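You operate a simulated robot arm through the tools that you are given. There is no shell and no other tool.

The job below is to be done with a simulated robot arm. You get a single attempt, and the scene is never put back.

JOB
Pound the salad in the wooden mortar flat, tip it onto the green plate and cover it.
Fine: use the pestle in the tray and put it back; set the mortar back on its mat.
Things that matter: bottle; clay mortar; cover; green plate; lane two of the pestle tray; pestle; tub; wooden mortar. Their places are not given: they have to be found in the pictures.

It is judged by the outcome, as a careful person would: the job done as asked, and still so three seconds after it is handed in. It fails if anything else is knocked over, pushed out of place, dropped, spilled or broken. A push-on lid holds only when it is set on centred and level and pressed home; a screw cap is set on level and turned clockwise until tight.

ROBOT AND FRAMES
A 6-joint arm with a two-finger gripper, fixed in place. Base frame: the origin is at the foot of the arm, x ahead of it, y to its left, z up; the work surface is at about z = 0.78. Units: m, degrees, N and s.
Its first joint turns from -166.0 to 166.0 degrees. Payload 3.43 kg.
Tool frame: the origin (TCP) lies between the finger pads and is the grasp point; the fingertips stand 0.02 m ahead of it; z points along the fingers, y is the line along which they close. The gripper opens to 0.19 m. The gripper's body begins 0.248 m behind the TCP.
Orientation is that of the tool frame in the base frame, as a unit quaternion [x, y, z, w]. With the fingers straight down and closing along the base's y, the tool's x points along the base's -x, its y along +y and its z along -z.

CONTROLS
- The arm moves only by the tool servo_tool. Its argument "moves" is text: rows parted by semicolons, each of 7 numbers parted by spaces: the finger opening in m, from 0 to 0.19, then the shift along the tool's x, y, z in m, then the turn, a rotation vector about the tool's x, y, z in degrees. In form: fingers tx ty tz wx wy wz; .... A call has 1 to 20 rows; each row is the pose to reach, as a shift and turn from the pose commanded when the call began, along the tool's axes at that moment. A row lasts 0.2 s, in which the tool goes at most 0.05 m and 8.6 degrees; a call with a longer step from one row to the next is refused whole, and so is a gripper value outside its range. A pose out of reach is approached as far as the arm can. The call stops where the force on the tool passes 90 N (or 10 N more than at its start, if that is more) or the arm is blocked; 0.2 s more then pass. Each finger travels about 0.045 m/s and halts on what it meets, pressing with about 32 N; the grip force reading is that of the motor and also rises with nothing between the fingers. The clock runs only during rows and for 0.2 s after the last one: add rows that repeat a pose to give the fingers time. The reply holds the time, the measured pose of the TCP, the force on the tool along the base axes, the opening and the grip force, in the units named above and with some noise, with the torque about the TCP (base axes, N m) and any sound that the robot's microphone picked up.
- Cameras (640 x 400 px; columns grow to the right, rows downward): "scene" is fixed at [0.223, -0.5003, 1.5995]; the picture's right is [0.84, -0.55, 0.00], its down [-0.35, -0.54, -0.76] and it looks along [0.42, 0.64, -0.64] (base axes); focal length 268 px, centre (320, 200). "wrist" rides on the gripper at [0.07, -0.008, -0.288] in the tool frame; the picture's right is [0.12, 0.99, 0.00], its down [-0.96, 0.12, -0.25] and it looks along [-0.25, 0.03, 0.97] (tool axes); focal length 261 px, centre (320, 200).
- camera(camera): a new picture of that camera. The clock stands still meanwhile.
- move_column(by): slides the trunk up (or, below 0, down) by that many m; the arm rides with it, the base frame stays. It gives what a move gives, with no picture.
- measure_at(camera, pixels): for up to 12 pixels [column, row] of the newest picture of that camera ("zoom" is the newest enlarged one), the place [x, y, z] in the base frame of the surface seen there, good to about 0.002 m. The clock stands still meanwhile.
- inspect(camera, box): a new picture of the part [left, top, right, bottom] of that camera's present view, enlarged. The clock stands still meanwhile.
- finish_job(): hands the job in; it is judged then, once.

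Open the gripper and draw the arm clear of the work before you hand the job in, unless the task says otherwise.

The tools are called after "Emit:" as a command line: name --argument value ..., lists and objects as JSON in quotes. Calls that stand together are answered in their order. servo_tool: Moves the arm, as the interface text tells. Its arguments: {"type":"object","properties":{"moves":{"type":"string"}},"required":["moves"]} The other tools are called the same way: move_column (by) slides the trunk up or down; camera (camera) takes a picture; measure_at (camera, pixels) gives the place of the surface under pixels of a picture; inspect (camera, box) takes an enlarged picture of a part of a camera's view; finish_job () hands the job in.

At the start:

```text
time: 0.0
position: [0.4775, 0.3463, 1.344]
orientation: [-0.001, 1.0, 0.001, 0.0]
force: [0.3, 0.7, -0.6]
moment: [0.02, 0.02, -0.02]
width: 0.1903
grasp_force: 0.1
trunk travel left (down, up): [-0.175, 0.065]
```

scene: 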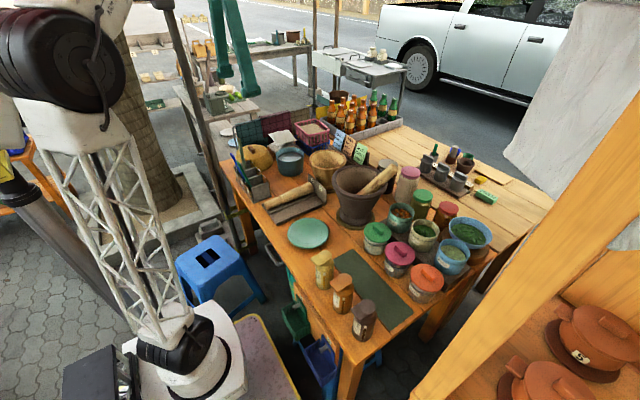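
wrist: 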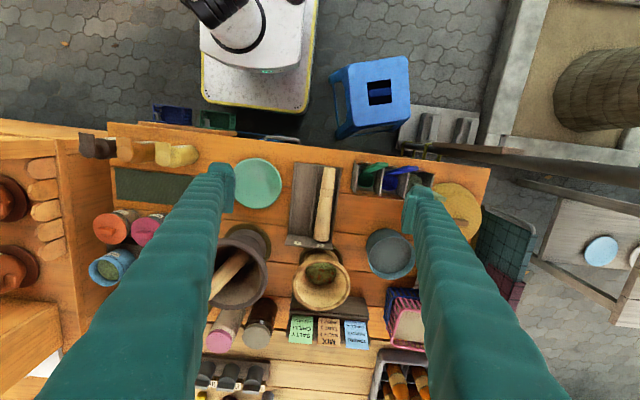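

The first pictures show the wooden mortar near scene pixel (327,163), the clay mortar at (357,190), the tray with the pestle at (295,200) and the green plate at (308,233). I'll enlarge those areas to identify everything.

Emit:
inspect --camera "scene" --box '[220, 110, 400, 260]'

Emit:
inspect --camera "scene" --box '[340, 140, 520, 310]'

Emit:
inspect --camera "wrist" --box '[200, 140, 500, 360]'

```text
2.67 times, centred on (310, 185) of scene
```

zoom: 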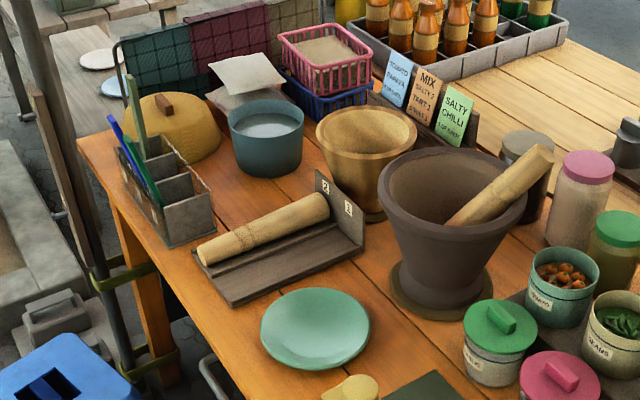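

```text
2.35 times, centred on (430, 225) of scene
```

zoom: 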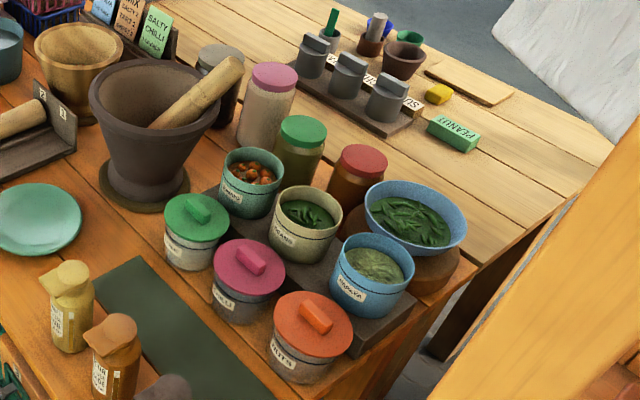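

```text
1.82 times, centred on (350, 250) of wrist
```

zoom: 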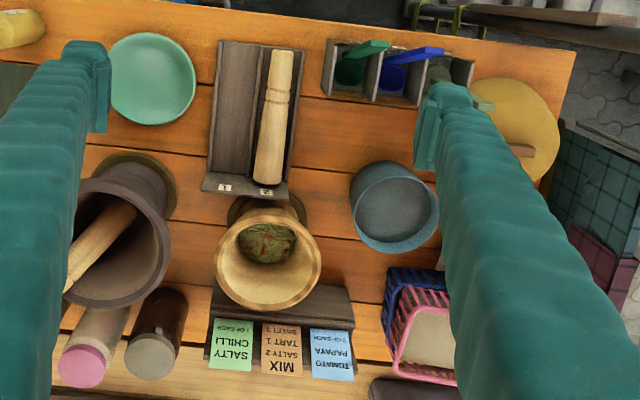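

The pestle lies in lane 2 of the tray, the salad is in the wooden mortar, and the yellow dome with a wooden grip looks like the cover. I'll enlarge the tray, plate and mortar to measure them.

Emit:
inspect --camera "wrist" --box '[270, 150, 370, 320]'

Emit:
measure_at --camera "wrist" --pixels '[[330, 170], [325, 205], [320, 238], [300, 180], [300, 225], [293, 165], [289, 240], [258, 183], [258, 162], [258, 206], [236, 183], [281, 183]]'

Emit:
measure_at --camera "wrist" --pixels '[[322, 275], [294, 280], [349, 280], [321, 308], [321, 252], [318, 250], [390, 253], [366, 250], [414, 250], [462, 210], [487, 224], [440, 200]]'

```text
2.35 times, centred on (320, 235) of wrist
```

zoom: 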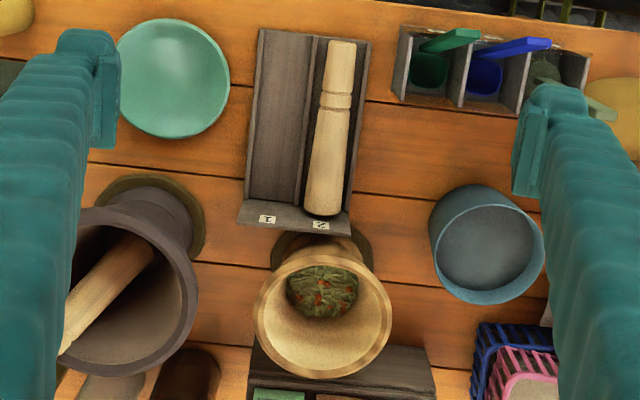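

```text
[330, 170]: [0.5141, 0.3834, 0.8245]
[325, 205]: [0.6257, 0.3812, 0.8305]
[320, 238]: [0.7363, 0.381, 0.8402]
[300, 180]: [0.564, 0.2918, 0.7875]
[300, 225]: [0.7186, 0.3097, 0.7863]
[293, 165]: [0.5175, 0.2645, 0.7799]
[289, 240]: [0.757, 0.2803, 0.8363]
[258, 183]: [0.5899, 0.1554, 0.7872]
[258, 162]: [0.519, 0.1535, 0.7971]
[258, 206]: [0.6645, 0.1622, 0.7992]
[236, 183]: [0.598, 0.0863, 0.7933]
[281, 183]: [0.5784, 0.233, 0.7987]
```

```text
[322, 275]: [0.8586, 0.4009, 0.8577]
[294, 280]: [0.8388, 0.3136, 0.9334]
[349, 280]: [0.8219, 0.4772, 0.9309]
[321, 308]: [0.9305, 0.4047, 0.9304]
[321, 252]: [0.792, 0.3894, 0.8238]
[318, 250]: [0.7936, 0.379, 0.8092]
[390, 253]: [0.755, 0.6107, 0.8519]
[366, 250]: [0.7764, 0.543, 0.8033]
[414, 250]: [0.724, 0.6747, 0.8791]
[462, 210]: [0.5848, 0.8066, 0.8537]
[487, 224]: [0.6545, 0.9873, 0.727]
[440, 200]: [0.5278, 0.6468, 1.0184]
```

The mortar rim reads about z 0.93 at roughly (0.84,0.39). I'll enlarge the wooden mortar and the cover in the scene camera to see their profiles.

Emit:
inspect --camera "scene" --box '[295, 135, 375, 185]'

Emit:
inspect --camera "scene" --box '[225, 125, 320, 185]'

Emit:
inspect --camera "scene" --box '[250, 170, 350, 260]'

```text
8.00 times, centred on (335, 160) of scene
```

zoom: 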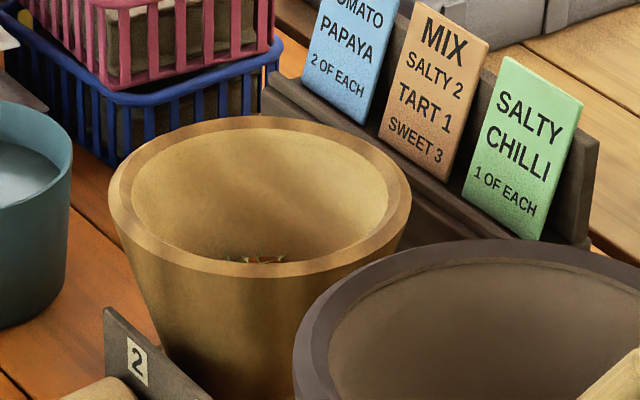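

```text
6.67 times, centred on (272, 155) of scene
```

zoom: 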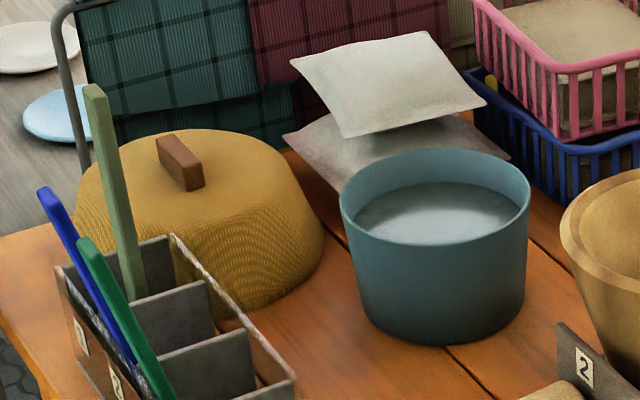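

```text
4.44 times, centred on (300, 215) of scene
```

zoom: 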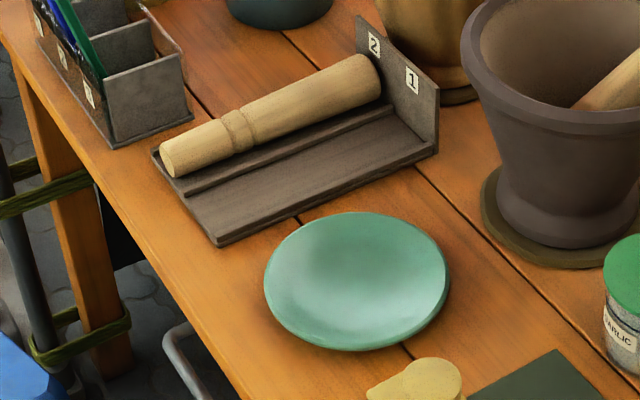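

The tub holds water next to the wooden mortar, and the clay mortar stands on its other side. I'll measure the plate, tray and pestle on this newest enlarged picture.

Emit:
measure_at --camera "zoom" --pixels '[[355, 285], [268, 285], [446, 270], [370, 214], [345, 347], [175, 160], [235, 128], [300, 95], [365, 65], [200, 215], [390, 130], [290, 170]]'

Emit:
measure_at --camera "zoom" --pixels '[[165, 165], [180, 175], [172, 140], [380, 90], [372, 60], [358, 20], [438, 90], [160, 155], [218, 240], [435, 155], [415, 375], [440, 395]]'

```text
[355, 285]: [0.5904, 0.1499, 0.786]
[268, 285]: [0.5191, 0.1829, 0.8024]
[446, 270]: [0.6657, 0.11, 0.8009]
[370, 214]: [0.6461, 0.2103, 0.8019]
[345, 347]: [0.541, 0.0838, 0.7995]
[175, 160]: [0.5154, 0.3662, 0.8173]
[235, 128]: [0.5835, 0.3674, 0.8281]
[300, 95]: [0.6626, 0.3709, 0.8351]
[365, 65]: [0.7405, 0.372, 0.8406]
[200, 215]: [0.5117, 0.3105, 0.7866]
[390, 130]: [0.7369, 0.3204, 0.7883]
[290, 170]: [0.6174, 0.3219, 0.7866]
```

```text
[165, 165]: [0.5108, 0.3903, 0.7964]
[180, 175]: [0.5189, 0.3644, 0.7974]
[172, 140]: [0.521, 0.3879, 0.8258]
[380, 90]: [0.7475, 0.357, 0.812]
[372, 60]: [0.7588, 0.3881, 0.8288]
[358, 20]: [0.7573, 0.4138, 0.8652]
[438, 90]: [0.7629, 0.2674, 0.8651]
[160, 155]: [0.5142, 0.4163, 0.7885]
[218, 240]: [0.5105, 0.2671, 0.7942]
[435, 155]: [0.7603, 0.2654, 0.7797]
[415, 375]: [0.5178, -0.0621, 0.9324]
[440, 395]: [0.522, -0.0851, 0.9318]
```

The plate centre is about (0.592,0.147) with radius 0.082, and the pestle axis runs along y≈0.38 from x 0.511 to 0.752. Next I'll enlarge the wooden mortar in the wrist view to measure its rim and inside.

Emit:
inspect --camera "wrist" --box '[280, 225, 368, 320]'

```text
4.21 times, centred on (324, 272) of wrist
```

zoom: 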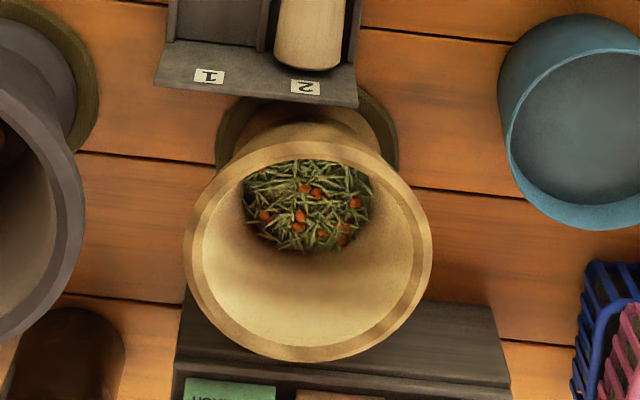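

The salad is a pile at the bottom of the wooden mortar, around zoom pixel (305,200). I'll measure the rim, the salad, the mat and the neighbours.

Emit:
measure_at --camera "zoom" --pixels '[[192, 235], [425, 230], [305, 355], [300, 148], [225, 180], [385, 170], [220, 320], [395, 315], [305, 180], [305, 200], [305, 225], [305, 245]]'

Emit:
measure_at --camera "zoom" --pixels '[[260, 200], [355, 200], [228, 130], [385, 130], [300, 130], [340, 112], [350, 85], [165, 75], [508, 130], [600, 222], [70, 290], [81, 220]]'

```text
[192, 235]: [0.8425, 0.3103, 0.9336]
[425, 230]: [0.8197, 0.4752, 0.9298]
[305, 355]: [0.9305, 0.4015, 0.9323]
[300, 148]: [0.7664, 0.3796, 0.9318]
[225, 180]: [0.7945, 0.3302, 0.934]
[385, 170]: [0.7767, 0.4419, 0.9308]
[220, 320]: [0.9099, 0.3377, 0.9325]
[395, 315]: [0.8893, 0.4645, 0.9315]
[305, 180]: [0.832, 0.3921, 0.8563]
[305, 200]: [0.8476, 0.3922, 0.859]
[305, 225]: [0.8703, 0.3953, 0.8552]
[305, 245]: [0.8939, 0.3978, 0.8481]
```

```text
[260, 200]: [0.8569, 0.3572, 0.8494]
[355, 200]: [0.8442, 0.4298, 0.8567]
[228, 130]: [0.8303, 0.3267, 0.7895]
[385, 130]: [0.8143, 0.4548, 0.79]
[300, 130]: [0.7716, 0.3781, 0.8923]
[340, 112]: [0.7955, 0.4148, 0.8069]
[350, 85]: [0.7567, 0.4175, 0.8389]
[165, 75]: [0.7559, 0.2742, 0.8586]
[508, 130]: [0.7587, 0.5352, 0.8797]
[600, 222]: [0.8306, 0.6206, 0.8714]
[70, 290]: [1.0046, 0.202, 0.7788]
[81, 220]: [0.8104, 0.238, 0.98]
```

The mortar fits a centre of about (0.848,0.391), rim radius 0.085 and rim z 0.932, and the salad top is at about z 0.857. Next I'll enlarge the cover area in the scene camera.

Emit:
inspect --camera "scene" --box '[225, 130, 305, 185]'

```text
7.27 times, centred on (265, 158) of scene
```

zoom: 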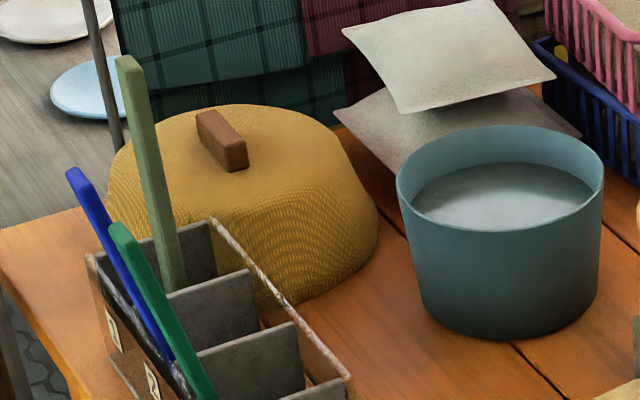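

The cover's handle is at zoom (222,140) and its rim runs from about (110,200) to (378,225). I'll measure the handle, dome, caddy and tub.

Emit:
measure_at --camera "zoom" --pixels '[[213, 112], [240, 145], [222, 130], [200, 118], [235, 165], [260, 120], [180, 150], [375, 240], [300, 300], [330, 130], [125, 150], [205, 160]]'

Emit:
measure_at --camera "zoom" --pixels '[[240, 155], [220, 150], [128, 62], [75, 172], [120, 228], [215, 222], [345, 380], [400, 190], [600, 190], [510, 130], [500, 245], [380, 20]]'

```text
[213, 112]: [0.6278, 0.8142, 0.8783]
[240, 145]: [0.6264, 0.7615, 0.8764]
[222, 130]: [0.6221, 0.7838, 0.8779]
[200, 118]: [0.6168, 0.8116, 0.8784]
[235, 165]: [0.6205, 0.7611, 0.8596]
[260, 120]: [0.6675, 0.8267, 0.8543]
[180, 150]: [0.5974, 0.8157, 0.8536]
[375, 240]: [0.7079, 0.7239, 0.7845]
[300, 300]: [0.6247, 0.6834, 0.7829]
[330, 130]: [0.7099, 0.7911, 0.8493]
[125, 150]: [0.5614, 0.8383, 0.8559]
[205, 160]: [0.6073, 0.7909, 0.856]
```

```text
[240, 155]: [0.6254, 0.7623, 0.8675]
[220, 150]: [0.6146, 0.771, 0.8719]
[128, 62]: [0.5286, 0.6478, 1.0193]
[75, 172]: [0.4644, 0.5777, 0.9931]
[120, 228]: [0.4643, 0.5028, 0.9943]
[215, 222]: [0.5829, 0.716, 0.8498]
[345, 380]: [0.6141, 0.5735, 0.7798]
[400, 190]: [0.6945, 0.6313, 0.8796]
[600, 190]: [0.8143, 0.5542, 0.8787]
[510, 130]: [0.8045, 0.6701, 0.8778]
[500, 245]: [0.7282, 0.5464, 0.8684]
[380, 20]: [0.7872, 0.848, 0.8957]
```

The cover's handle is at about (0.621,0.787) with its top at z 0.878, the bar along y, and the dome radius is about 0.105. Next I'll look closely at the tray and at what surrounds the plate.

Emit:
inspect --camera "scene" --box '[255, 170, 350, 230]'

Emit:
inspect --camera "scene" --box '[270, 195, 400, 340]'

```text
6.67 times, centred on (302, 200) of scene
```

zoom: 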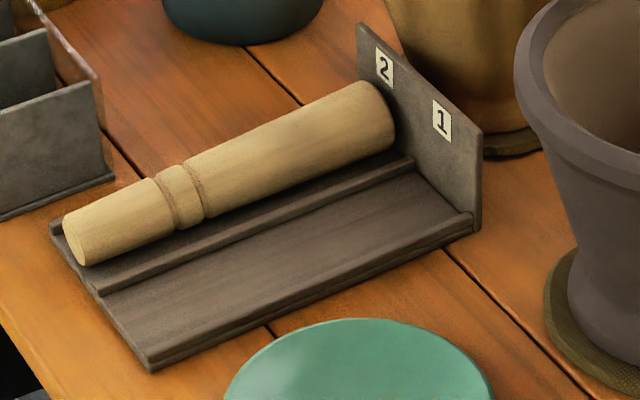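

```text
2.76 times, centred on (335, 268) of scene
```

zoom: 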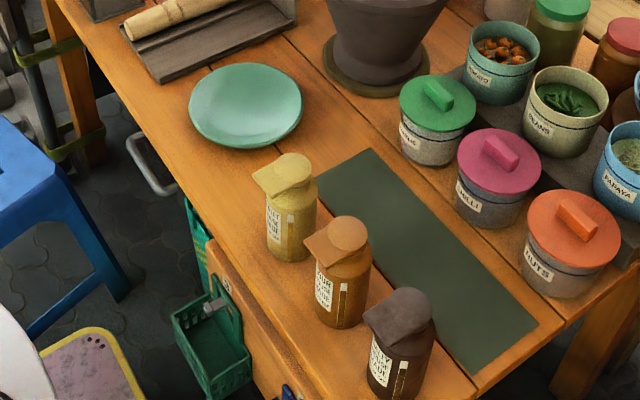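

The yellow bottle at zoom (288,205) stands beside the plate, and the clay mortar's mat is just behind it. I'll measure these clearances and the table edge.

Emit:
measure_at --camera "zoom" --pixels '[[290, 170], [265, 178], [312, 185], [290, 255], [268, 235], [312, 225], [315, 165], [325, 85], [400, 75], [200, 160], [230, 215], [160, 105]]'

Emit:
inspect --camera "scene" --box '[255, 170, 350, 230]'

```text
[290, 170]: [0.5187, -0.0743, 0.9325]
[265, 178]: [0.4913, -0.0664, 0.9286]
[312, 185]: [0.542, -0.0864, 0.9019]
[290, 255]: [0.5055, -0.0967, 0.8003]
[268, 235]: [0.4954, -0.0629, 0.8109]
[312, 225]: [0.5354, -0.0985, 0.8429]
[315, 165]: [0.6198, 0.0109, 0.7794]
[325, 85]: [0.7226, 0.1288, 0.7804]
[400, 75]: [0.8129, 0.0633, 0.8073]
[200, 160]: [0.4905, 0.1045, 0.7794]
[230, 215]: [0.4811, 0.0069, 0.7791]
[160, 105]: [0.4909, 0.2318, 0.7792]
```

```text
6.67 times, centred on (302, 200) of scene
```

zoom: 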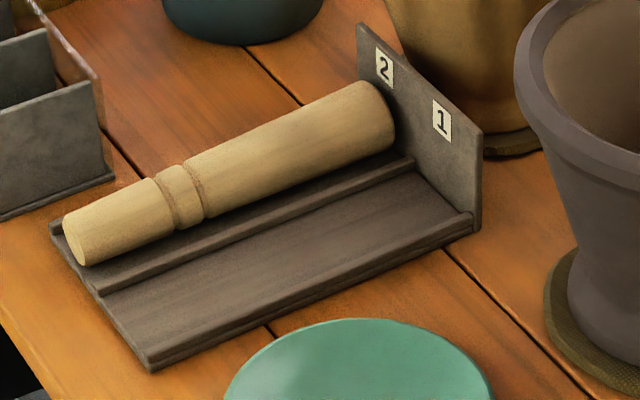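

The yellow bottle stands at about (0.51,-0.08), well away from the plate. Now I'll measure the tray ridges and the pestle's ring and ends on this picture.

Emit:
measure_at --camera "zoom" --pixels '[[110, 283], [102, 293], [410, 165], [250, 232], [250, 245], [60, 225], [470, 215], [120, 220], [175, 195], [190, 190], [80, 235], [70, 215]]'

Emit:
measure_at --camera "zoom" --pixels '[[95, 255], [85, 262], [395, 125], [385, 90], [362, 82], [180, 220], [165, 180], [200, 160], [350, 330], [150, 355], [60, 240], [155, 172]]'

```text
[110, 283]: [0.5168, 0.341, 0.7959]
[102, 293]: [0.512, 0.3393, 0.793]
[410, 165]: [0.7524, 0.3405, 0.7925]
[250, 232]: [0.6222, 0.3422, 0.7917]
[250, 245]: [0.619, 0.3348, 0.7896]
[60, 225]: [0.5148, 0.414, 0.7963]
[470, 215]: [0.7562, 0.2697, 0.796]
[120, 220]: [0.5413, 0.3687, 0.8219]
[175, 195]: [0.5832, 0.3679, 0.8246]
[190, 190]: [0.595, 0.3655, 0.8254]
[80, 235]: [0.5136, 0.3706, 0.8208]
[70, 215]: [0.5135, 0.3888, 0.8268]
```

```text
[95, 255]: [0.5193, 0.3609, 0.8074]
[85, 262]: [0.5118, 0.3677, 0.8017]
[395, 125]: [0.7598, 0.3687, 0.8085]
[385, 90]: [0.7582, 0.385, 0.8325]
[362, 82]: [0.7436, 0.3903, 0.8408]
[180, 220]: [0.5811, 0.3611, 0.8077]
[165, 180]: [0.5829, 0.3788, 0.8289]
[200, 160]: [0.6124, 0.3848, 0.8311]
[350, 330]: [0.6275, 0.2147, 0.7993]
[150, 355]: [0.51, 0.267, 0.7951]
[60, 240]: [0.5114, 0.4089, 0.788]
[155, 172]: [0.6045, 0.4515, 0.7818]
```

Ridges stand at y 0.268, 0.341 and 0.414 (tops at z 0.796), so lane two is centred on y≈0.378; the pestle's ring is at x≈0.59. I'll move above the pestle handle at (0.555,0.379), narrowing the fingers to 0.075 on the way.

Emit:
servo_tool --moves "0.18 -0.008 0.003 0.04 0 0 0; 0.16 -0.016 0.007 0.08 0 0 0; 0.14 -0.023 0.010 0.12 0 0 0; 0.12 -0.031 0.013 0.16 0 0 0; 0.10 -0.039 0.016 0.20 0 0 0; 0.075 -0.047 0.020 0.24 0 0 0; 0.075 -0.054 0.023 0.28 0 0 0; 0.075 -0.062 0.026 0.32 0 0 0; 0.075 -0.070 0.029 0.36 0 0 0; 0.075 -0.0775 0.0327 0.40 0 0 0; 0.075 -0.0775 0.0327 0.40 0 0 0"

Emit:
camera --camera "wrist"

Emit:
camera --camera "scene"

```text
time: 2.4
position: [0.5532, 0.38, 0.945]
orientation: [0.001, 1.0, 0.0, 0.0]
force: [0.8, -0.3, -0.3]
moment: [-0.01, 0.02, 0.06]
width: 0.0749
grasp_force: 0.0
trunk travel left (down, up): [-0.175, 0.065]
```

```text
taken
```

wrist: 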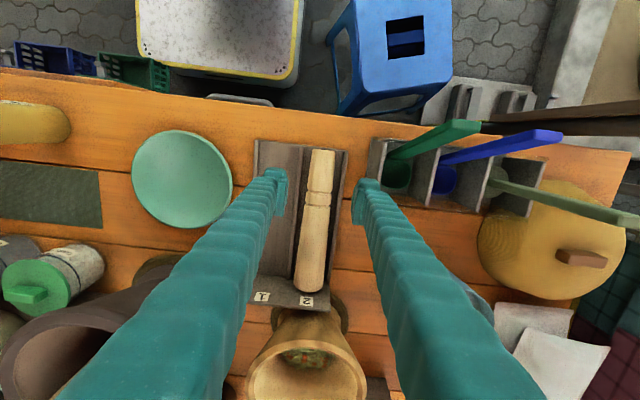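

```text
taken
```

scene: 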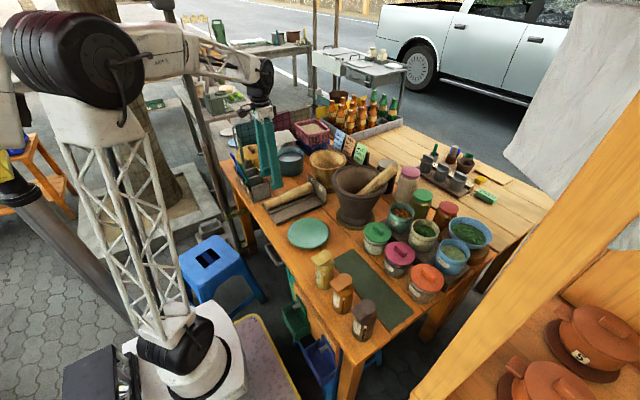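

The tool is over the pestle at (0.553,0.380,0.945) with the fingers on either side. I'll measure the pestle at higher precision before going down.

Emit:
inspect --camera "wrist" --box '[240, 130, 380, 320]'

Emit:
measure_at --camera "wrist" --pixels '[[320, 155], [319, 175], [318, 187], [316, 205], [311, 250], [309, 285], [308, 175], [331, 175], [305, 205], [328, 205], [297, 270], [324, 270]]'

```text
2.11 times, centred on (310, 225) of wrist
```

zoom: 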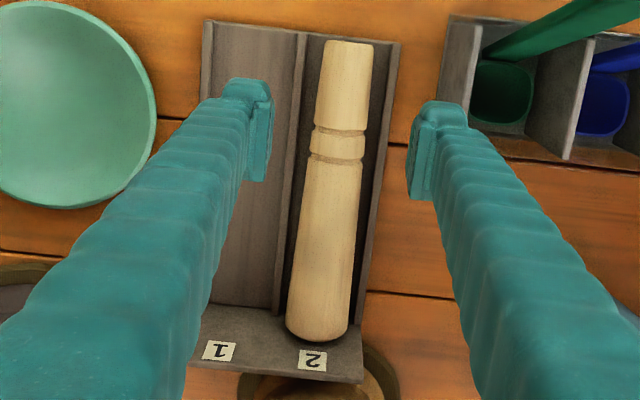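

```text
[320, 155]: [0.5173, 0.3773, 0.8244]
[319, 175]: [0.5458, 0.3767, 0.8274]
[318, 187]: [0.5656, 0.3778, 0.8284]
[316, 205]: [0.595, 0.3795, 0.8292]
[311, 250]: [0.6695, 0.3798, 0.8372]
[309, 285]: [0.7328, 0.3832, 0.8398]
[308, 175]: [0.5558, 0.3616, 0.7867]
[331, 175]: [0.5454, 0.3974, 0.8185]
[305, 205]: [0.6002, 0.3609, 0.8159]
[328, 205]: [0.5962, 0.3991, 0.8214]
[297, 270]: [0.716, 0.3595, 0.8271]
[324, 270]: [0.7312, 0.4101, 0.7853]
```

The pestle axis is at y≈0.379 with the ring from x 0.574, so I'll go down to z 0.818 at x≈0.549 and close on the handle.

Emit:
servo_tool --moves "0.075 0.004 -0.001 0.04 0 0 0; 0.075 0.004 -0.001 0.08 0 0 0; 0.075 0.004 -0.001 0.105 0 0 0; 0.075 0.004 -0.001 0.118 0 0 0; 0.075 0.004 -0.001 0.127 0 0 0; 0.075 0.004 -0.001 0.127 0 0 0"

Emit:
inspect --camera "scene" --box '[225, 150, 345, 230]'

```text
time: 3.8
position: [0.55, 0.3785, 0.8186]
orientation: [-0.001, 1.0, 0.0, 0.0]
force: [0.5, 1.6, -0.1]
moment: [0.0, 0.0, 0.0]
width: 0.0749
grasp_force: 0.0
trunk travel left (down, up): [-0.175, 0.065]
```

```text
5.00 times, centred on (285, 190) of scene
```

zoom: 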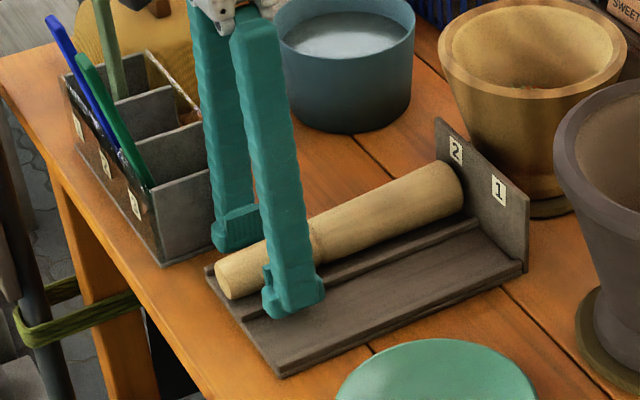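

The fingers straddle the handle at (0.550,0.379,0.819) with no contact force. I'll close on the pestle and then lift it straight up.

Emit:
servo_tool --moves "0.055 0 0 0 0 0 0; 0.04 0 0 0 0 0 0; 0.02 0 0 0 0 0 0; 0.02 0 0 0 0 0 0; 0.02 0 0 0 0 0 0"

```text
time: 5.0
position: [0.5513, 0.3779, 0.8187]
orientation: [0.0, 1.0, 0.0, -0.001]
force: [0.8, 0.0, 0.7]
moment: [-0.01, -0.01, -0.03]
width: 0.0394
grasp_force: 32.4
trunk travel left (down, up): [-0.175, 0.065]
```

The grip holds at width 0.039 and 32 N. I'll lift gently by 5 cm first and check that the pestle stays level.

Emit:
servo_tool --moves "0.02 0 0 -0.005 0 0 0; 0.02 0 0 -0.015 0 0 0; 0.02 0 0 -0.03 0 0 0; 0.02 0 0 -0.05 0 0 0; 0.02 0 0 -0.05 0 0 0"

Emit:
inspect --camera "scene" --box '[225, 150, 345, 230]'

```text
time: 6.2
position: [0.5479, 0.3793, 0.8674]
orientation: [0.0, 1.0, 0.001, 0.0]
force: [-0.4, -0.4, 0.1]
moment: [0.0, -0.01, 0.01]
width: 0.0198
grasp_force: 0.1
trunk travel left (down, up): [-0.175, 0.065]
```

```text
5.00 times, centred on (285, 190) of scene
```

zoom: 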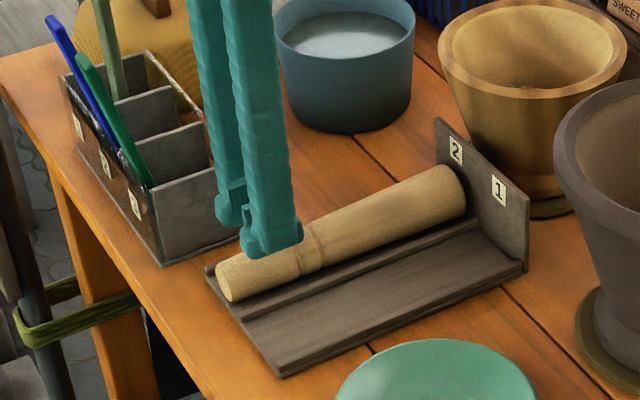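

The reading (width 0.020, no grip force) and the picture show the pestle slipped out and stayed in its lane. I'll back up and check both the pestle's position and the shape of the pads.

Emit:
servo_tool --moves "0.04 0 0 -0.03 0 0 0; 0.06 0 0 -0.07 0 0 0; 0.075 0 0 -0.10 0 0 0; 0.075 0 0 -0.10 0 0 0"

Emit:
inspect --camera "wrist" --box '[240, 130, 380, 320]'

Emit:
inspect --camera "scene" --box '[245, 120, 315, 220]'

```text
time: 7.2
position: [0.549, 0.3789, 0.9676]
orientation: [0.0, 1.0, 0.0, 0.0]
force: [0.2, 0.0, 0.7]
moment: [0.01, -0.03, 0.0]
width: 0.0752
grasp_force: 0.0
trunk travel left (down, up): [-0.175, 0.065]
```

```text
2.11 times, centred on (310, 225) of wrist
```

zoom: 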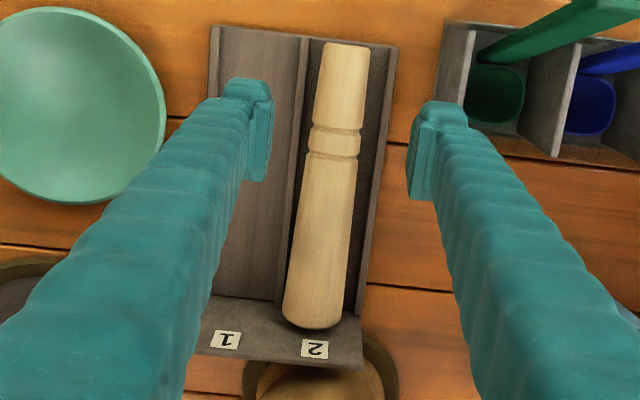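

```text
4.00 times, centred on (280, 170) of scene
```

zoom: 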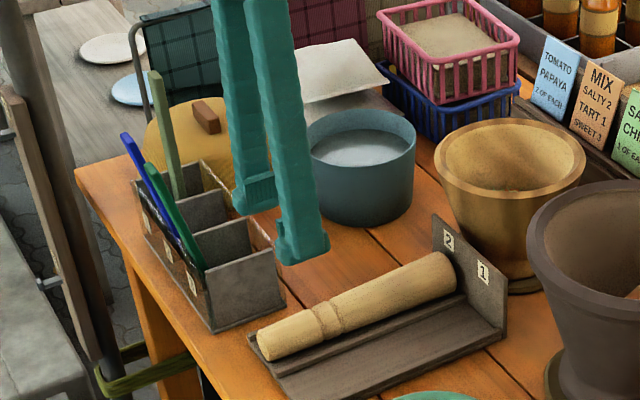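

The pestle has not moved. I'll grip it nearer its balance point, centred on x≈0.60 over the ring, and slightly lower, checking the force as I arrive.

Emit:
servo_tool --moves "0.075 -0.025 0 0.03 0 0 0; 0.075 -0.051 0 0.07 0 0 0; 0.075 -0.051 0 0.11 0 0 0; 0.075 -0.051 0 0.135 0 0 0; 0.075 -0.051 0 0.146 0 0 0; 0.075 -0.051 0 0.151 0 0 0; 0.075 -0.051 0 0.1515 0 0 0"

```text
time: 8.8
position: [0.6003, 0.378, 0.8156]
orientation: [0.0, 1.0, -0.001, 0.002]
force: [1.5, -1.0, 5.2]
moment: [0.26, 0.01, -0.05]
width: 0.0749
grasp_force: 0.0
trunk travel left (down, up): [-0.175, 0.065]
```

There is a light 5 N touch, so one fingertip is resting on a ridge. I'll rise 1.5 mm, close firmly, and hold.

Emit:
servo_tool --moves "0.075 0 0 -0.0015 0 0 0; 0.055 0 0 -0.0015 0 0 0; 0.03 0 0 -0.0015 0 0 0; 0.0 0 0 -0.0015 0 0 0; 0.0 0 0 -0.0015 0 0 0; 0.0 0 0 -0.0015 0 0 0; 0.0 0 0 -0.0015 0 0 0; 0.0 0 0 -0.0015 0 0 0"

Emit:
inspect --camera "scene" --box '[255, 170, 335, 225]'

```text
time: 10.6
position: [0.6024, 0.379, 0.8168]
orientation: [0.0, 1.0, 0.0, 0.0]
force: [-0.6, 0.3, -0.6]
moment: [0.01, 0.04, -0.06]
width: 0.0424
grasp_force: 31.9
trunk travel left (down, up): [-0.175, 0.065]
```

```text
7.27 times, centred on (295, 198) of scene
```

zoom: 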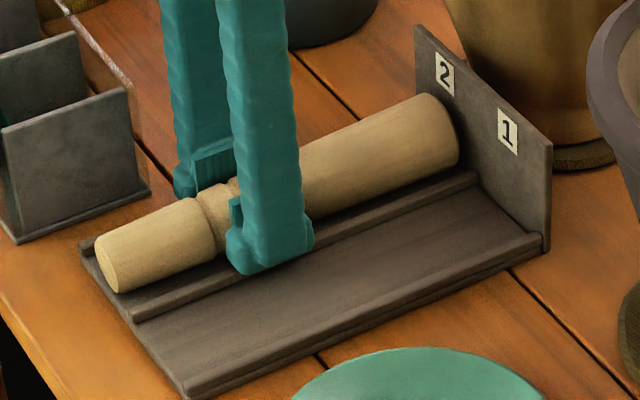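

The width is 0.042 at 32 N with the ring partly inside the pads. I'll lift very slowly, 1.5 cm, and read the load.

Emit:
servo_tool --moves "0.0 0 0 -0.002 0 0 0; 0.0 0 0 -0.004 0 0 0; 0.0 0 0 -0.007 0 0 0; 0.0 0 0 -0.010 0 0 0; 0.0 0 0 -0.015 0 0 0; 0.0 0 0 -0.015 0 0 0"

Emit:
inspect --camera "scene" --box '[255, 170, 335, 225]'

```text
time: 12.0
position: [0.6011, 0.3779, 0.8312]
orientation: [0.0, 1.0, 0.001, 0.0]
force: [0.0, -0.1, -3.1]
moment: [-0.01, 0.13, -0.03]
width: 0.0418
grasp_force: 32.6
trunk travel left (down, up): [-0.175, 0.065]
```

```text
7.27 times, centred on (295, 198) of scene
```

zoom: 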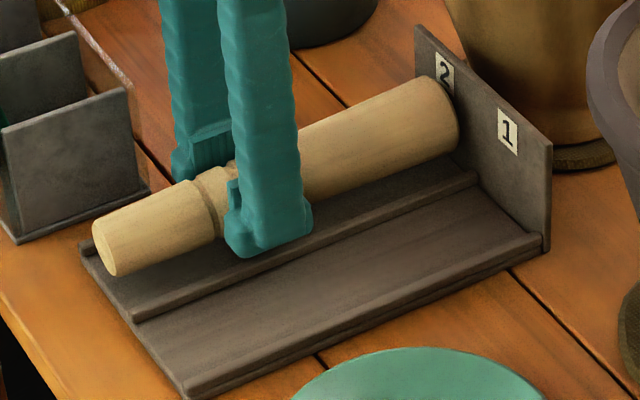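

The load reads 3.1 N and the pestle is held, still about level. I'll continue up slowly to 10 cm and check the grip again.

Emit:
servo_tool --moves "0.0 0 0 -0.008 0 0 0; 0.0 0 0 -0.018 0 0 0; 0.0 0 0 -0.030 0 0 0; 0.0 0 0 -0.045 0 0 0; 0.0 0 0 -0.060 0 0 0; 0.0 0 0 -0.075 0 0 0; 0.0 0 0 -0.085 0 0 0; 0.0 0 0 -0.085 0 0 0"

Emit:
inspect --camera "scene" --box '[255, 130, 335, 225]'

Emit:
inspect --camera "wrist" --box '[220, 100, 420, 340]'

```text
time: 13.8
position: [0.6019, 0.3793, 0.9176]
orientation: [0.001, 1.0, 0.001, 0.0]
force: [0.1, -0.3, -3.3]
moment: [0.02, 0.11, -0.01]
width: 0.0422
grasp_force: 31.8
trunk travel left (down, up): [-0.175, 0.065]
```

```text
4.21 times, centred on (295, 178) of scene
```

zoom: 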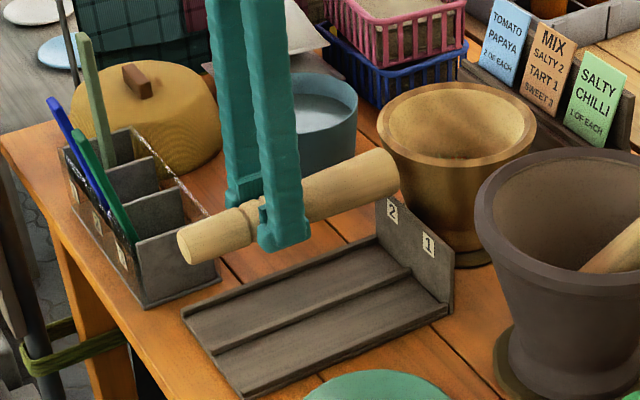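

```text
1.67 times, centred on (320, 220) of wrist
```

zoom: 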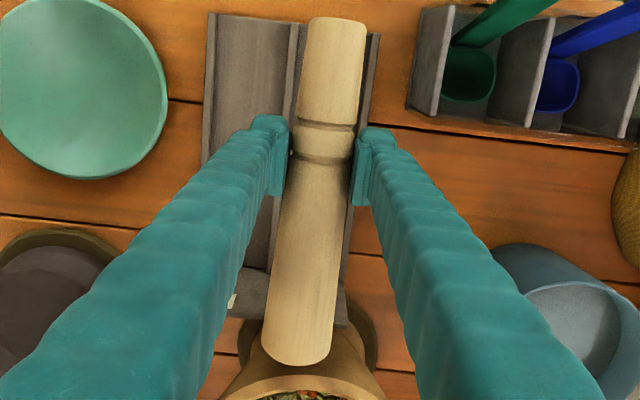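

The pestle is level and firmly held (3.3 N). I'll raise it to about z 1.2, move it outward a little, and turn the hand about the vertical so the thick end points back toward the robot.

Emit:
servo_tool --moves "0.0 -0.005 0 -0.04 0 0 0; 0.0 -0.015 0 -0.085 0 0 0; 0.0 -0.025 0 -0.13 0 0 4; 0.0 -0.035 0 -0.17 0 0 12; 0.0 -0.045 0 -0.20 0 0 20; 0.0 -0.055 0 -0.23 0 0 28; 0.0 -0.065 0 -0.25 0 0 36; 0.0 -0.075 0 -0.26 0 0 44; 0.0 -0.085 0 -0.27 0 0 52; 0.0 -0.095 0 -0.28 0 0 60; 0.0 -0.10 0 -0.28 0 0 68; 0.0 -0.10 0 -0.28 0 0 76; 0.0 -0.10 0 -0.28 0 0 84; 0.0 -0.10 0 -0.28 0 0 92; 0.0 -0.10 0 -0.28 0 0 100; 0.0 -0.10 0 -0.28 0 0 108; 0.0 -0.10 0 -0.28 0 0 116; 0.0 -0.10 0 -0.28 0 0 124; 0.0 -0.10 0 -0.28 0 0 132; 0.0 -0.10 0 -0.28 0 0 132"

Emit:
camera --camera "scene"

```text
time: 18.0
position: [0.7008, 0.3781, 1.1968]
orientation: [0.914, 0.406, -0.001, -0.001]
force: [-0.3, -0.3, -2.0]
moment: [0.08, -0.07, -0.03]
width: 0.0421
grasp_force: 32.1
trunk travel left (down, up): [-0.175, 0.065]
```

```text
taken
```

scene: 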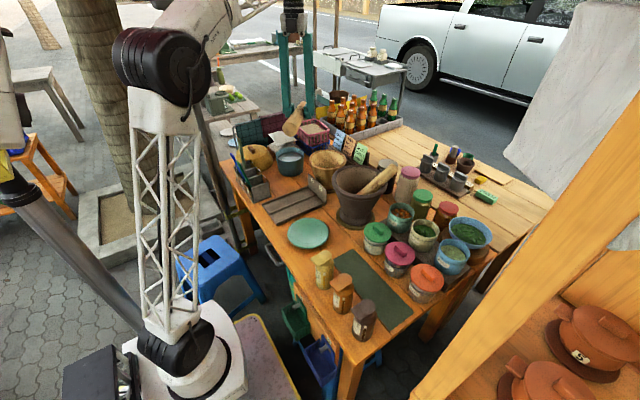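

The tool's x axis now points along azimuth 48°. I'll turn 24° more about the vertical so the fingers will later point nearly radially toward the mortar.

Emit:
servo_tool --moves "0.0 0 0 0 0 0 8; 0.0 0 0 0 0 0 16; 0.0 0 0 0 0 0 24; 0.0 0 0 0 0 0 24"

```text
time: 19.0
position: [0.7085, 0.3657, 1.1967]
orientation: [0.949, 0.316, -0.001, -0.003]
force: [0.3, -0.3, -3.0]
moment: [0.08, -0.09, 0.0]
width: 0.0419
grasp_force: 32.5
out of reach, approached as far as the arm can: row 2, 3, 4
trunk travel left (down, up): [-0.175, 0.065]
```

The hand stopped about 13° short (tool x at azimuth 37°), so the last joint has reached its limit. I'll look at the wrist's structure before choosing another way.

Emit:
inspect --camera "scene" --box '[80, 0, 400, 200]'

Emit:
camera --camera "wrist"

```text
2.00 times, centred on (240, 100) of scene
```

zoom: 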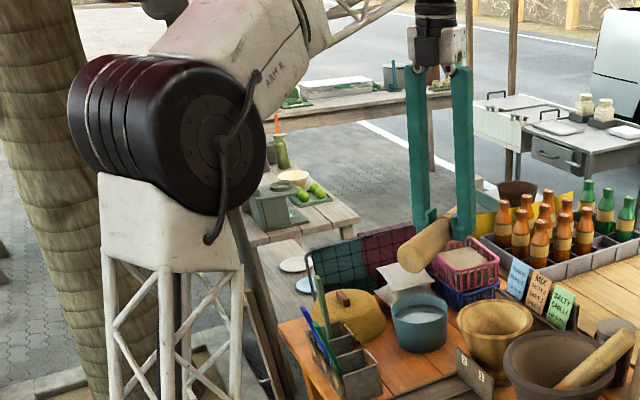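

```text
taken
```

wrist: 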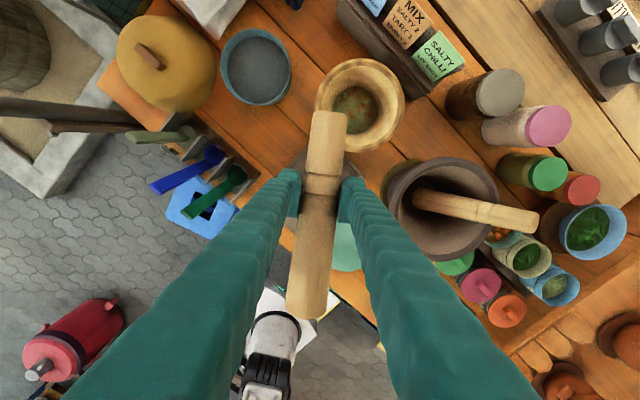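

The arm has a roll joint in the forearm, so the missing roll should come back once the tool lies nearly along the forearm. I'll tilt the fingers up toward horizontal about the tool's y axis in place, well above everything.

Emit:
servo_tool --moves "0.0 0 0 0 0 8 0; 0.0 0 0 0 0 16 0; 0.0 0 0 0 0 24 0; 0.0 0 0 0 0 32 0; 0.0 0 0 0 0 40 0; 0.0 0 0 0 0 48 0; 0.0 0 0 0 0 56 0; 0.0 0 0 0 0 64 0; 0.0 0 0 0 0 72 0; 0.0 0 0 0 0 80 0; 0.0 0 0 0 0 86 0; 0.0 0 0 0 0 90 0; 0.0 0 0 0 0 90 0"

Emit:
camera --camera "scene"

Emit:
camera --camera "wrist"

```text
time: 21.8
position: [0.7053, 0.3673, 1.1975]
orientation: [0.67, 0.227, 0.67, -0.226]
force: [2.2, -2.5, -1.9]
moment: [-0.07, 0.08, 0.41]
width: 0.0419
grasp_force: 32.7
out of reach, approached as far as the arm can: row 9, 10
trunk travel left (down, up): [-0.175, 0.065]
```

```text
taken
```

scene: 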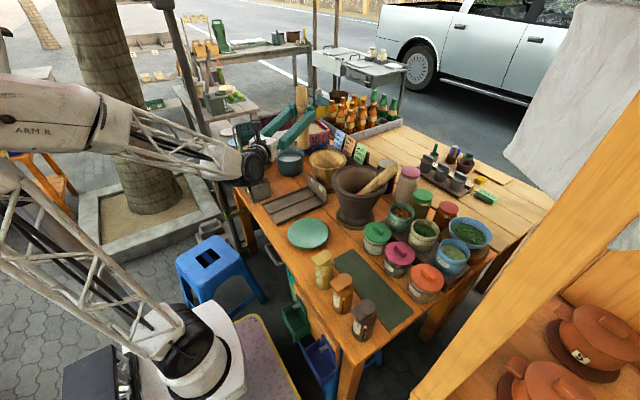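

```text
taken
```

wrist: 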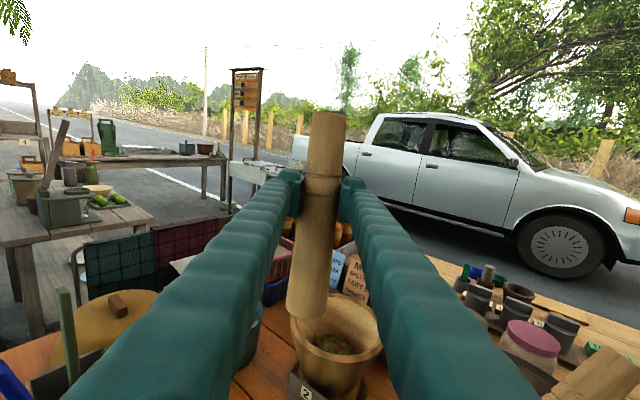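

The tool now lies horizontal with its x axis straight up and the pestle hanging thick end down over the mortar. I'll move above the mortar at (0.848,0.391) and swing the approach to about azimuth 10°, staying clear of the clay mortar.

Emit:
servo_tool --moves "0.0 0 0.011 0.021 -4.5 0 0; 0.0 -0.008 0.023 0.043 -9 0 0; 0.0 -0.016 0.034 0.064 -13.5 0 0; 0.0 -0.026 0.045 0.085 -18 0 0; 0.0 -0.036 0.056 0.107 -22.5 0 0; 0.0 -0.047 0.0677 0.128 -27 0 0; 0.0 -0.047 0.0677 0.128 -27 0 0; 0.0 -0.047 0.0677 0.128 -27 0 0"

Emit:
camera --camera "scene"

Emit:
camera --camera "wrist"

```text
time: 23.6
position: [0.854, 0.2828, 1.1879]
orientation: [0.703, 0.153, 0.678, -0.153]
force: [-0.1, -0.5, -3.4]
moment: [-0.02, 0.01, 0.02]
width: 0.0419
grasp_force: 32.0
out of reach, approached as far as the arm can: row 1, 2, 3, 4, 5, 6, 7, 8
trunk travel left (down, up): [-0.175, 0.065]
```

```text
taken
```

scene: 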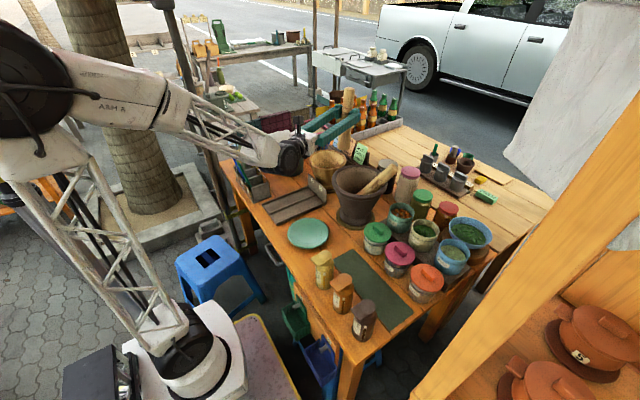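

```text
taken
```

wrist: 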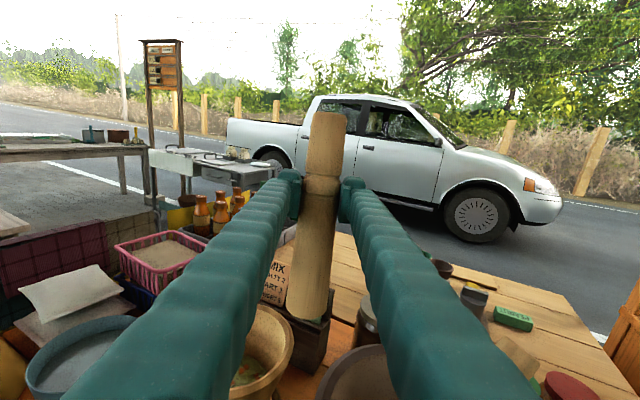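

The arm stopped short at (0.854,0.283,1.188) with the tool still level, which means the azimuth cannot drop much below 25°. I'll measure the arm's own links in the scene picture to understand its limits.

Emit:
measure_at --camera "scene" --pixels '[[35, 80], [10, 60], [120, 85], [180, 110], [230, 135], [260, 148], [290, 150], [180, 350], [150, 300], [50, 170], [290, 140], [305, 140]]'

Emit:
inspect --camera "scene" --box '[200, 80, 380, 200]'

Emit:
inspect --camera "scene" --box '[0, 0, 300, 200]'

```text
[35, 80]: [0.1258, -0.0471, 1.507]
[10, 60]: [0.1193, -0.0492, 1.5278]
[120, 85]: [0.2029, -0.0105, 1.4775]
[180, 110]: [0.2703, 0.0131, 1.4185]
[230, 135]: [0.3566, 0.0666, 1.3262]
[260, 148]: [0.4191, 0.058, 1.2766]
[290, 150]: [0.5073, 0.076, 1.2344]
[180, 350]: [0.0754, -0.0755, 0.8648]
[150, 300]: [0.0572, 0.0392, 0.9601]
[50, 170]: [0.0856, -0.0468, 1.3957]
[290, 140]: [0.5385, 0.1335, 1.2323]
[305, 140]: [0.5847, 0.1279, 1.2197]
```

```text
3.33 times, centred on (290, 140) of scene
```

zoom: 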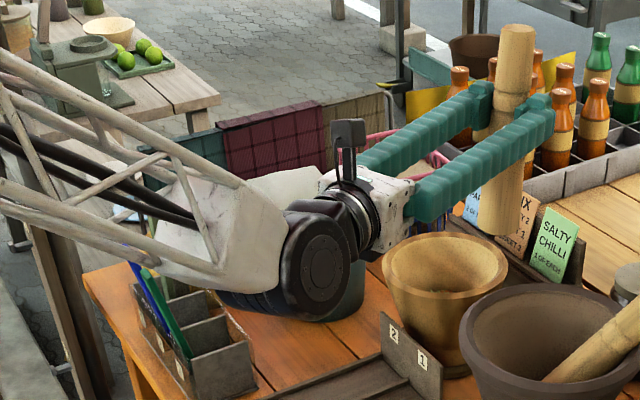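

```text
2.00 times, centred on (150, 100) of scene
```

zoom: 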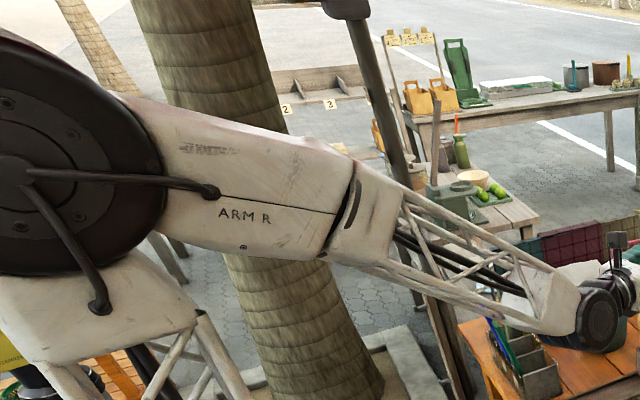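

The forearm roll joint has swung to one end of its range, so in this posture the fingers cannot point along +x and pass clear of the clay mortar. I'll unwind: swing back to azimuth 40° and draw in, tilt down again, then turn the hand the other way round.

Emit:
servo_tool --moves "0.0 0.002 -0.018 -0.020 2.5 0 0; 0.0 0.004 -0.036 -0.040 5 0 0; 0.0 0.006 -0.054 -0.060 7.5 0 0; 0.0 0.008 -0.072 -0.080 10 0 0; 0.0 0.010 -0.090 -0.100 12.5 0 0; 0.0 0.012 -0.1077 -0.1197 15 0 0; 0.0 0.012 -0.1077 -0.1197 15 0 0"

```text
time: 25.2
position: [0.7062, 0.3317, 1.2077]
orientation: [0.676, 0.24, 0.652, -0.244]
force: [0.1, 0.6, -3.3]
moment: [0.01, 0.0, -0.02]
width: 0.0423
grasp_force: 32.1
trunk travel left (down, up): [-0.175, 0.065]
```

The arm followed fully; the tool now points along azimuth 40° at (0.706,0.332,1.208). I'll tilt it back down by 90° about its y axis.

Emit:
servo_tool --moves "0.0 0 0 0 0 -8 0; 0.0 0 0 0 0 -16 0; 0.0 0 0 0 0 -24 0; 0.0 0 0 0 0 -32 0; 0.0 0 0 0 0 -40 0; 0.0 0 0 0 0 -48 0; 0.0 0 0 0 0 -56 0; 0.0 0 0 0 0 -64 0; 0.0 0 0 0 0 -72 0; 0.0 0 0 0 0 -80 0; 0.0 0 0 0 0 -88 0; 0.0 0 0 0 0 -88 0"

```text
time: 27.8
position: [0.7051, 0.3339, 1.2082]
orientation: [0.939, 0.342, -0.002, -0.008]
force: [0.8, -0.2, -3.4]
moment: [-0.02, 0.0, -0.03]
width: 0.0422
grasp_force: 32.2
trunk travel left (down, up): [-0.175, 0.065]
```

The tool points down again, but the moment reads near zero where a level pestle gave 0.11. I'll check how the pestle sits in the fingers.

Emit:
camera --camera "wrist"

Emit:
inspect --camera "scene" --box '[200, 20, 380, 180]'

```text
taken
```

wrist: 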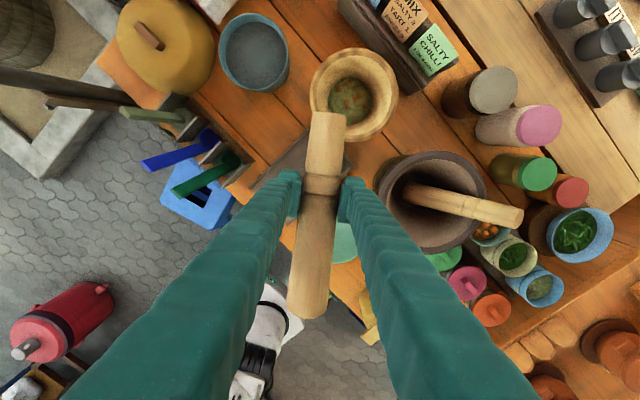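

```text
2.50 times, centred on (290, 100) of scene
```

zoom: 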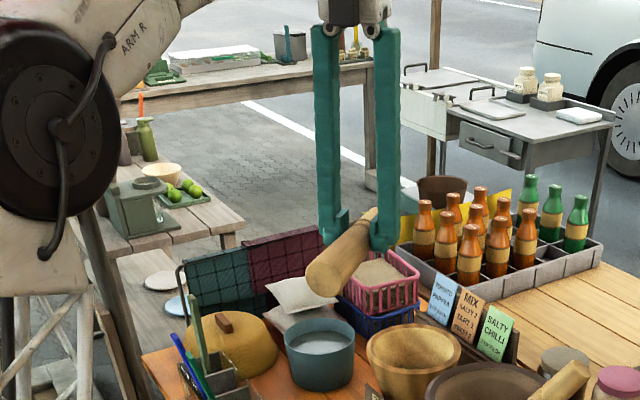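

The pestle sits in the grip exactly as before. I'll now turn the hand the other way, about 330° in steps, starting with 168°.

Emit:
servo_tool --moves "0.0 0 0 0 0 0 -8.4; 0.0 0 0 0 0 0 -16.8; 0.0 0 0 0 0 0 -25.2; 0.0 0 0 0 0 0 -33.6; 0.0 0 0 0 0 0 -42; 0.0 0 0 0 0 0 -50.4; 0.0 0 0 0 0 0 -58.8; 0.0 0 0 0 0 0 -67.2; 0.0 0 0 0 0 0 -75.6; 0.0 0 0 0 0 0 -84; 0.0 0 0 0 0 0 -92.4; 0.0 0 0 0 0 0 -100.8; 0.0 0 0 0 0 0 -109.2; 0.0 0 0 0 0 0 -117.6; 0.0 0 0 0 0 0 -126; 0.0 0 0 0 0 0 -134.4; 0.0 0 0 0 0 0 -142.8; 0.0 0 0 0 0 0 -151.2; 0.0 0 0 0 0 0 -159.6; 0.0 0 0 0 0 0 -168"

Emit:
servo_tool --moves "0.0 0 0 0 0 0 -8.1; 0.0 0 0 0 0 0 -16.2; 0.0 0 0 0 0 0 -24.3; 0.0 0 0 0 0 0 -32.4; 0.0 0 0 0 0 0 -40.5; 0.0 0 0 0 0 0 -48.6; 0.0 0 0 0 0 0 -56.7; 0.0 0 0 0 0 0 -64.8; 0.0 0 0 0 0 0 -72.9; 0.0 0 0 0 0 0 -81; 0.0 0 0 0 0 0 -89.1; 0.0 0 0 0 0 0 -97.2; 0.0 0 0 0 0 0 -105.3; 0.0 0 0 0 0 0 -113.4; 0.0 0 0 0 0 0 -121.5; 0.0 0 0 0 0 0 -129.6; 0.0 0 0 0 0 0 -137.7; 0.0 0 0 0 0 0 -145.8; 0.0 0 0 0 0 0 -153.9; 0.0 0 0 0 0 0 -160"

```text
time: 32.0
position: [0.7038, 0.3333, 1.2084]
orientation: [-0.243, 0.97, 0.009, -0.001]
force: [0.1, -0.8, -2.4]
moment: [-0.09, 0.1, -0.03]
width: 0.0418
grasp_force: 31.9
trunk travel left (down, up): [-0.175, 0.065]
```

```text
time: 36.2
position: [0.7046, 0.3344, 1.2081]
orientation: [0.998, 0.07, -0.004, -0.007]
force: [0.8, 0.6, -2.8]
moment: [0.04, -0.17, 0.02]
width: 0.042
grasp_force: 32.2
trunk travel left (down, up): [-0.175, 0.065]
```

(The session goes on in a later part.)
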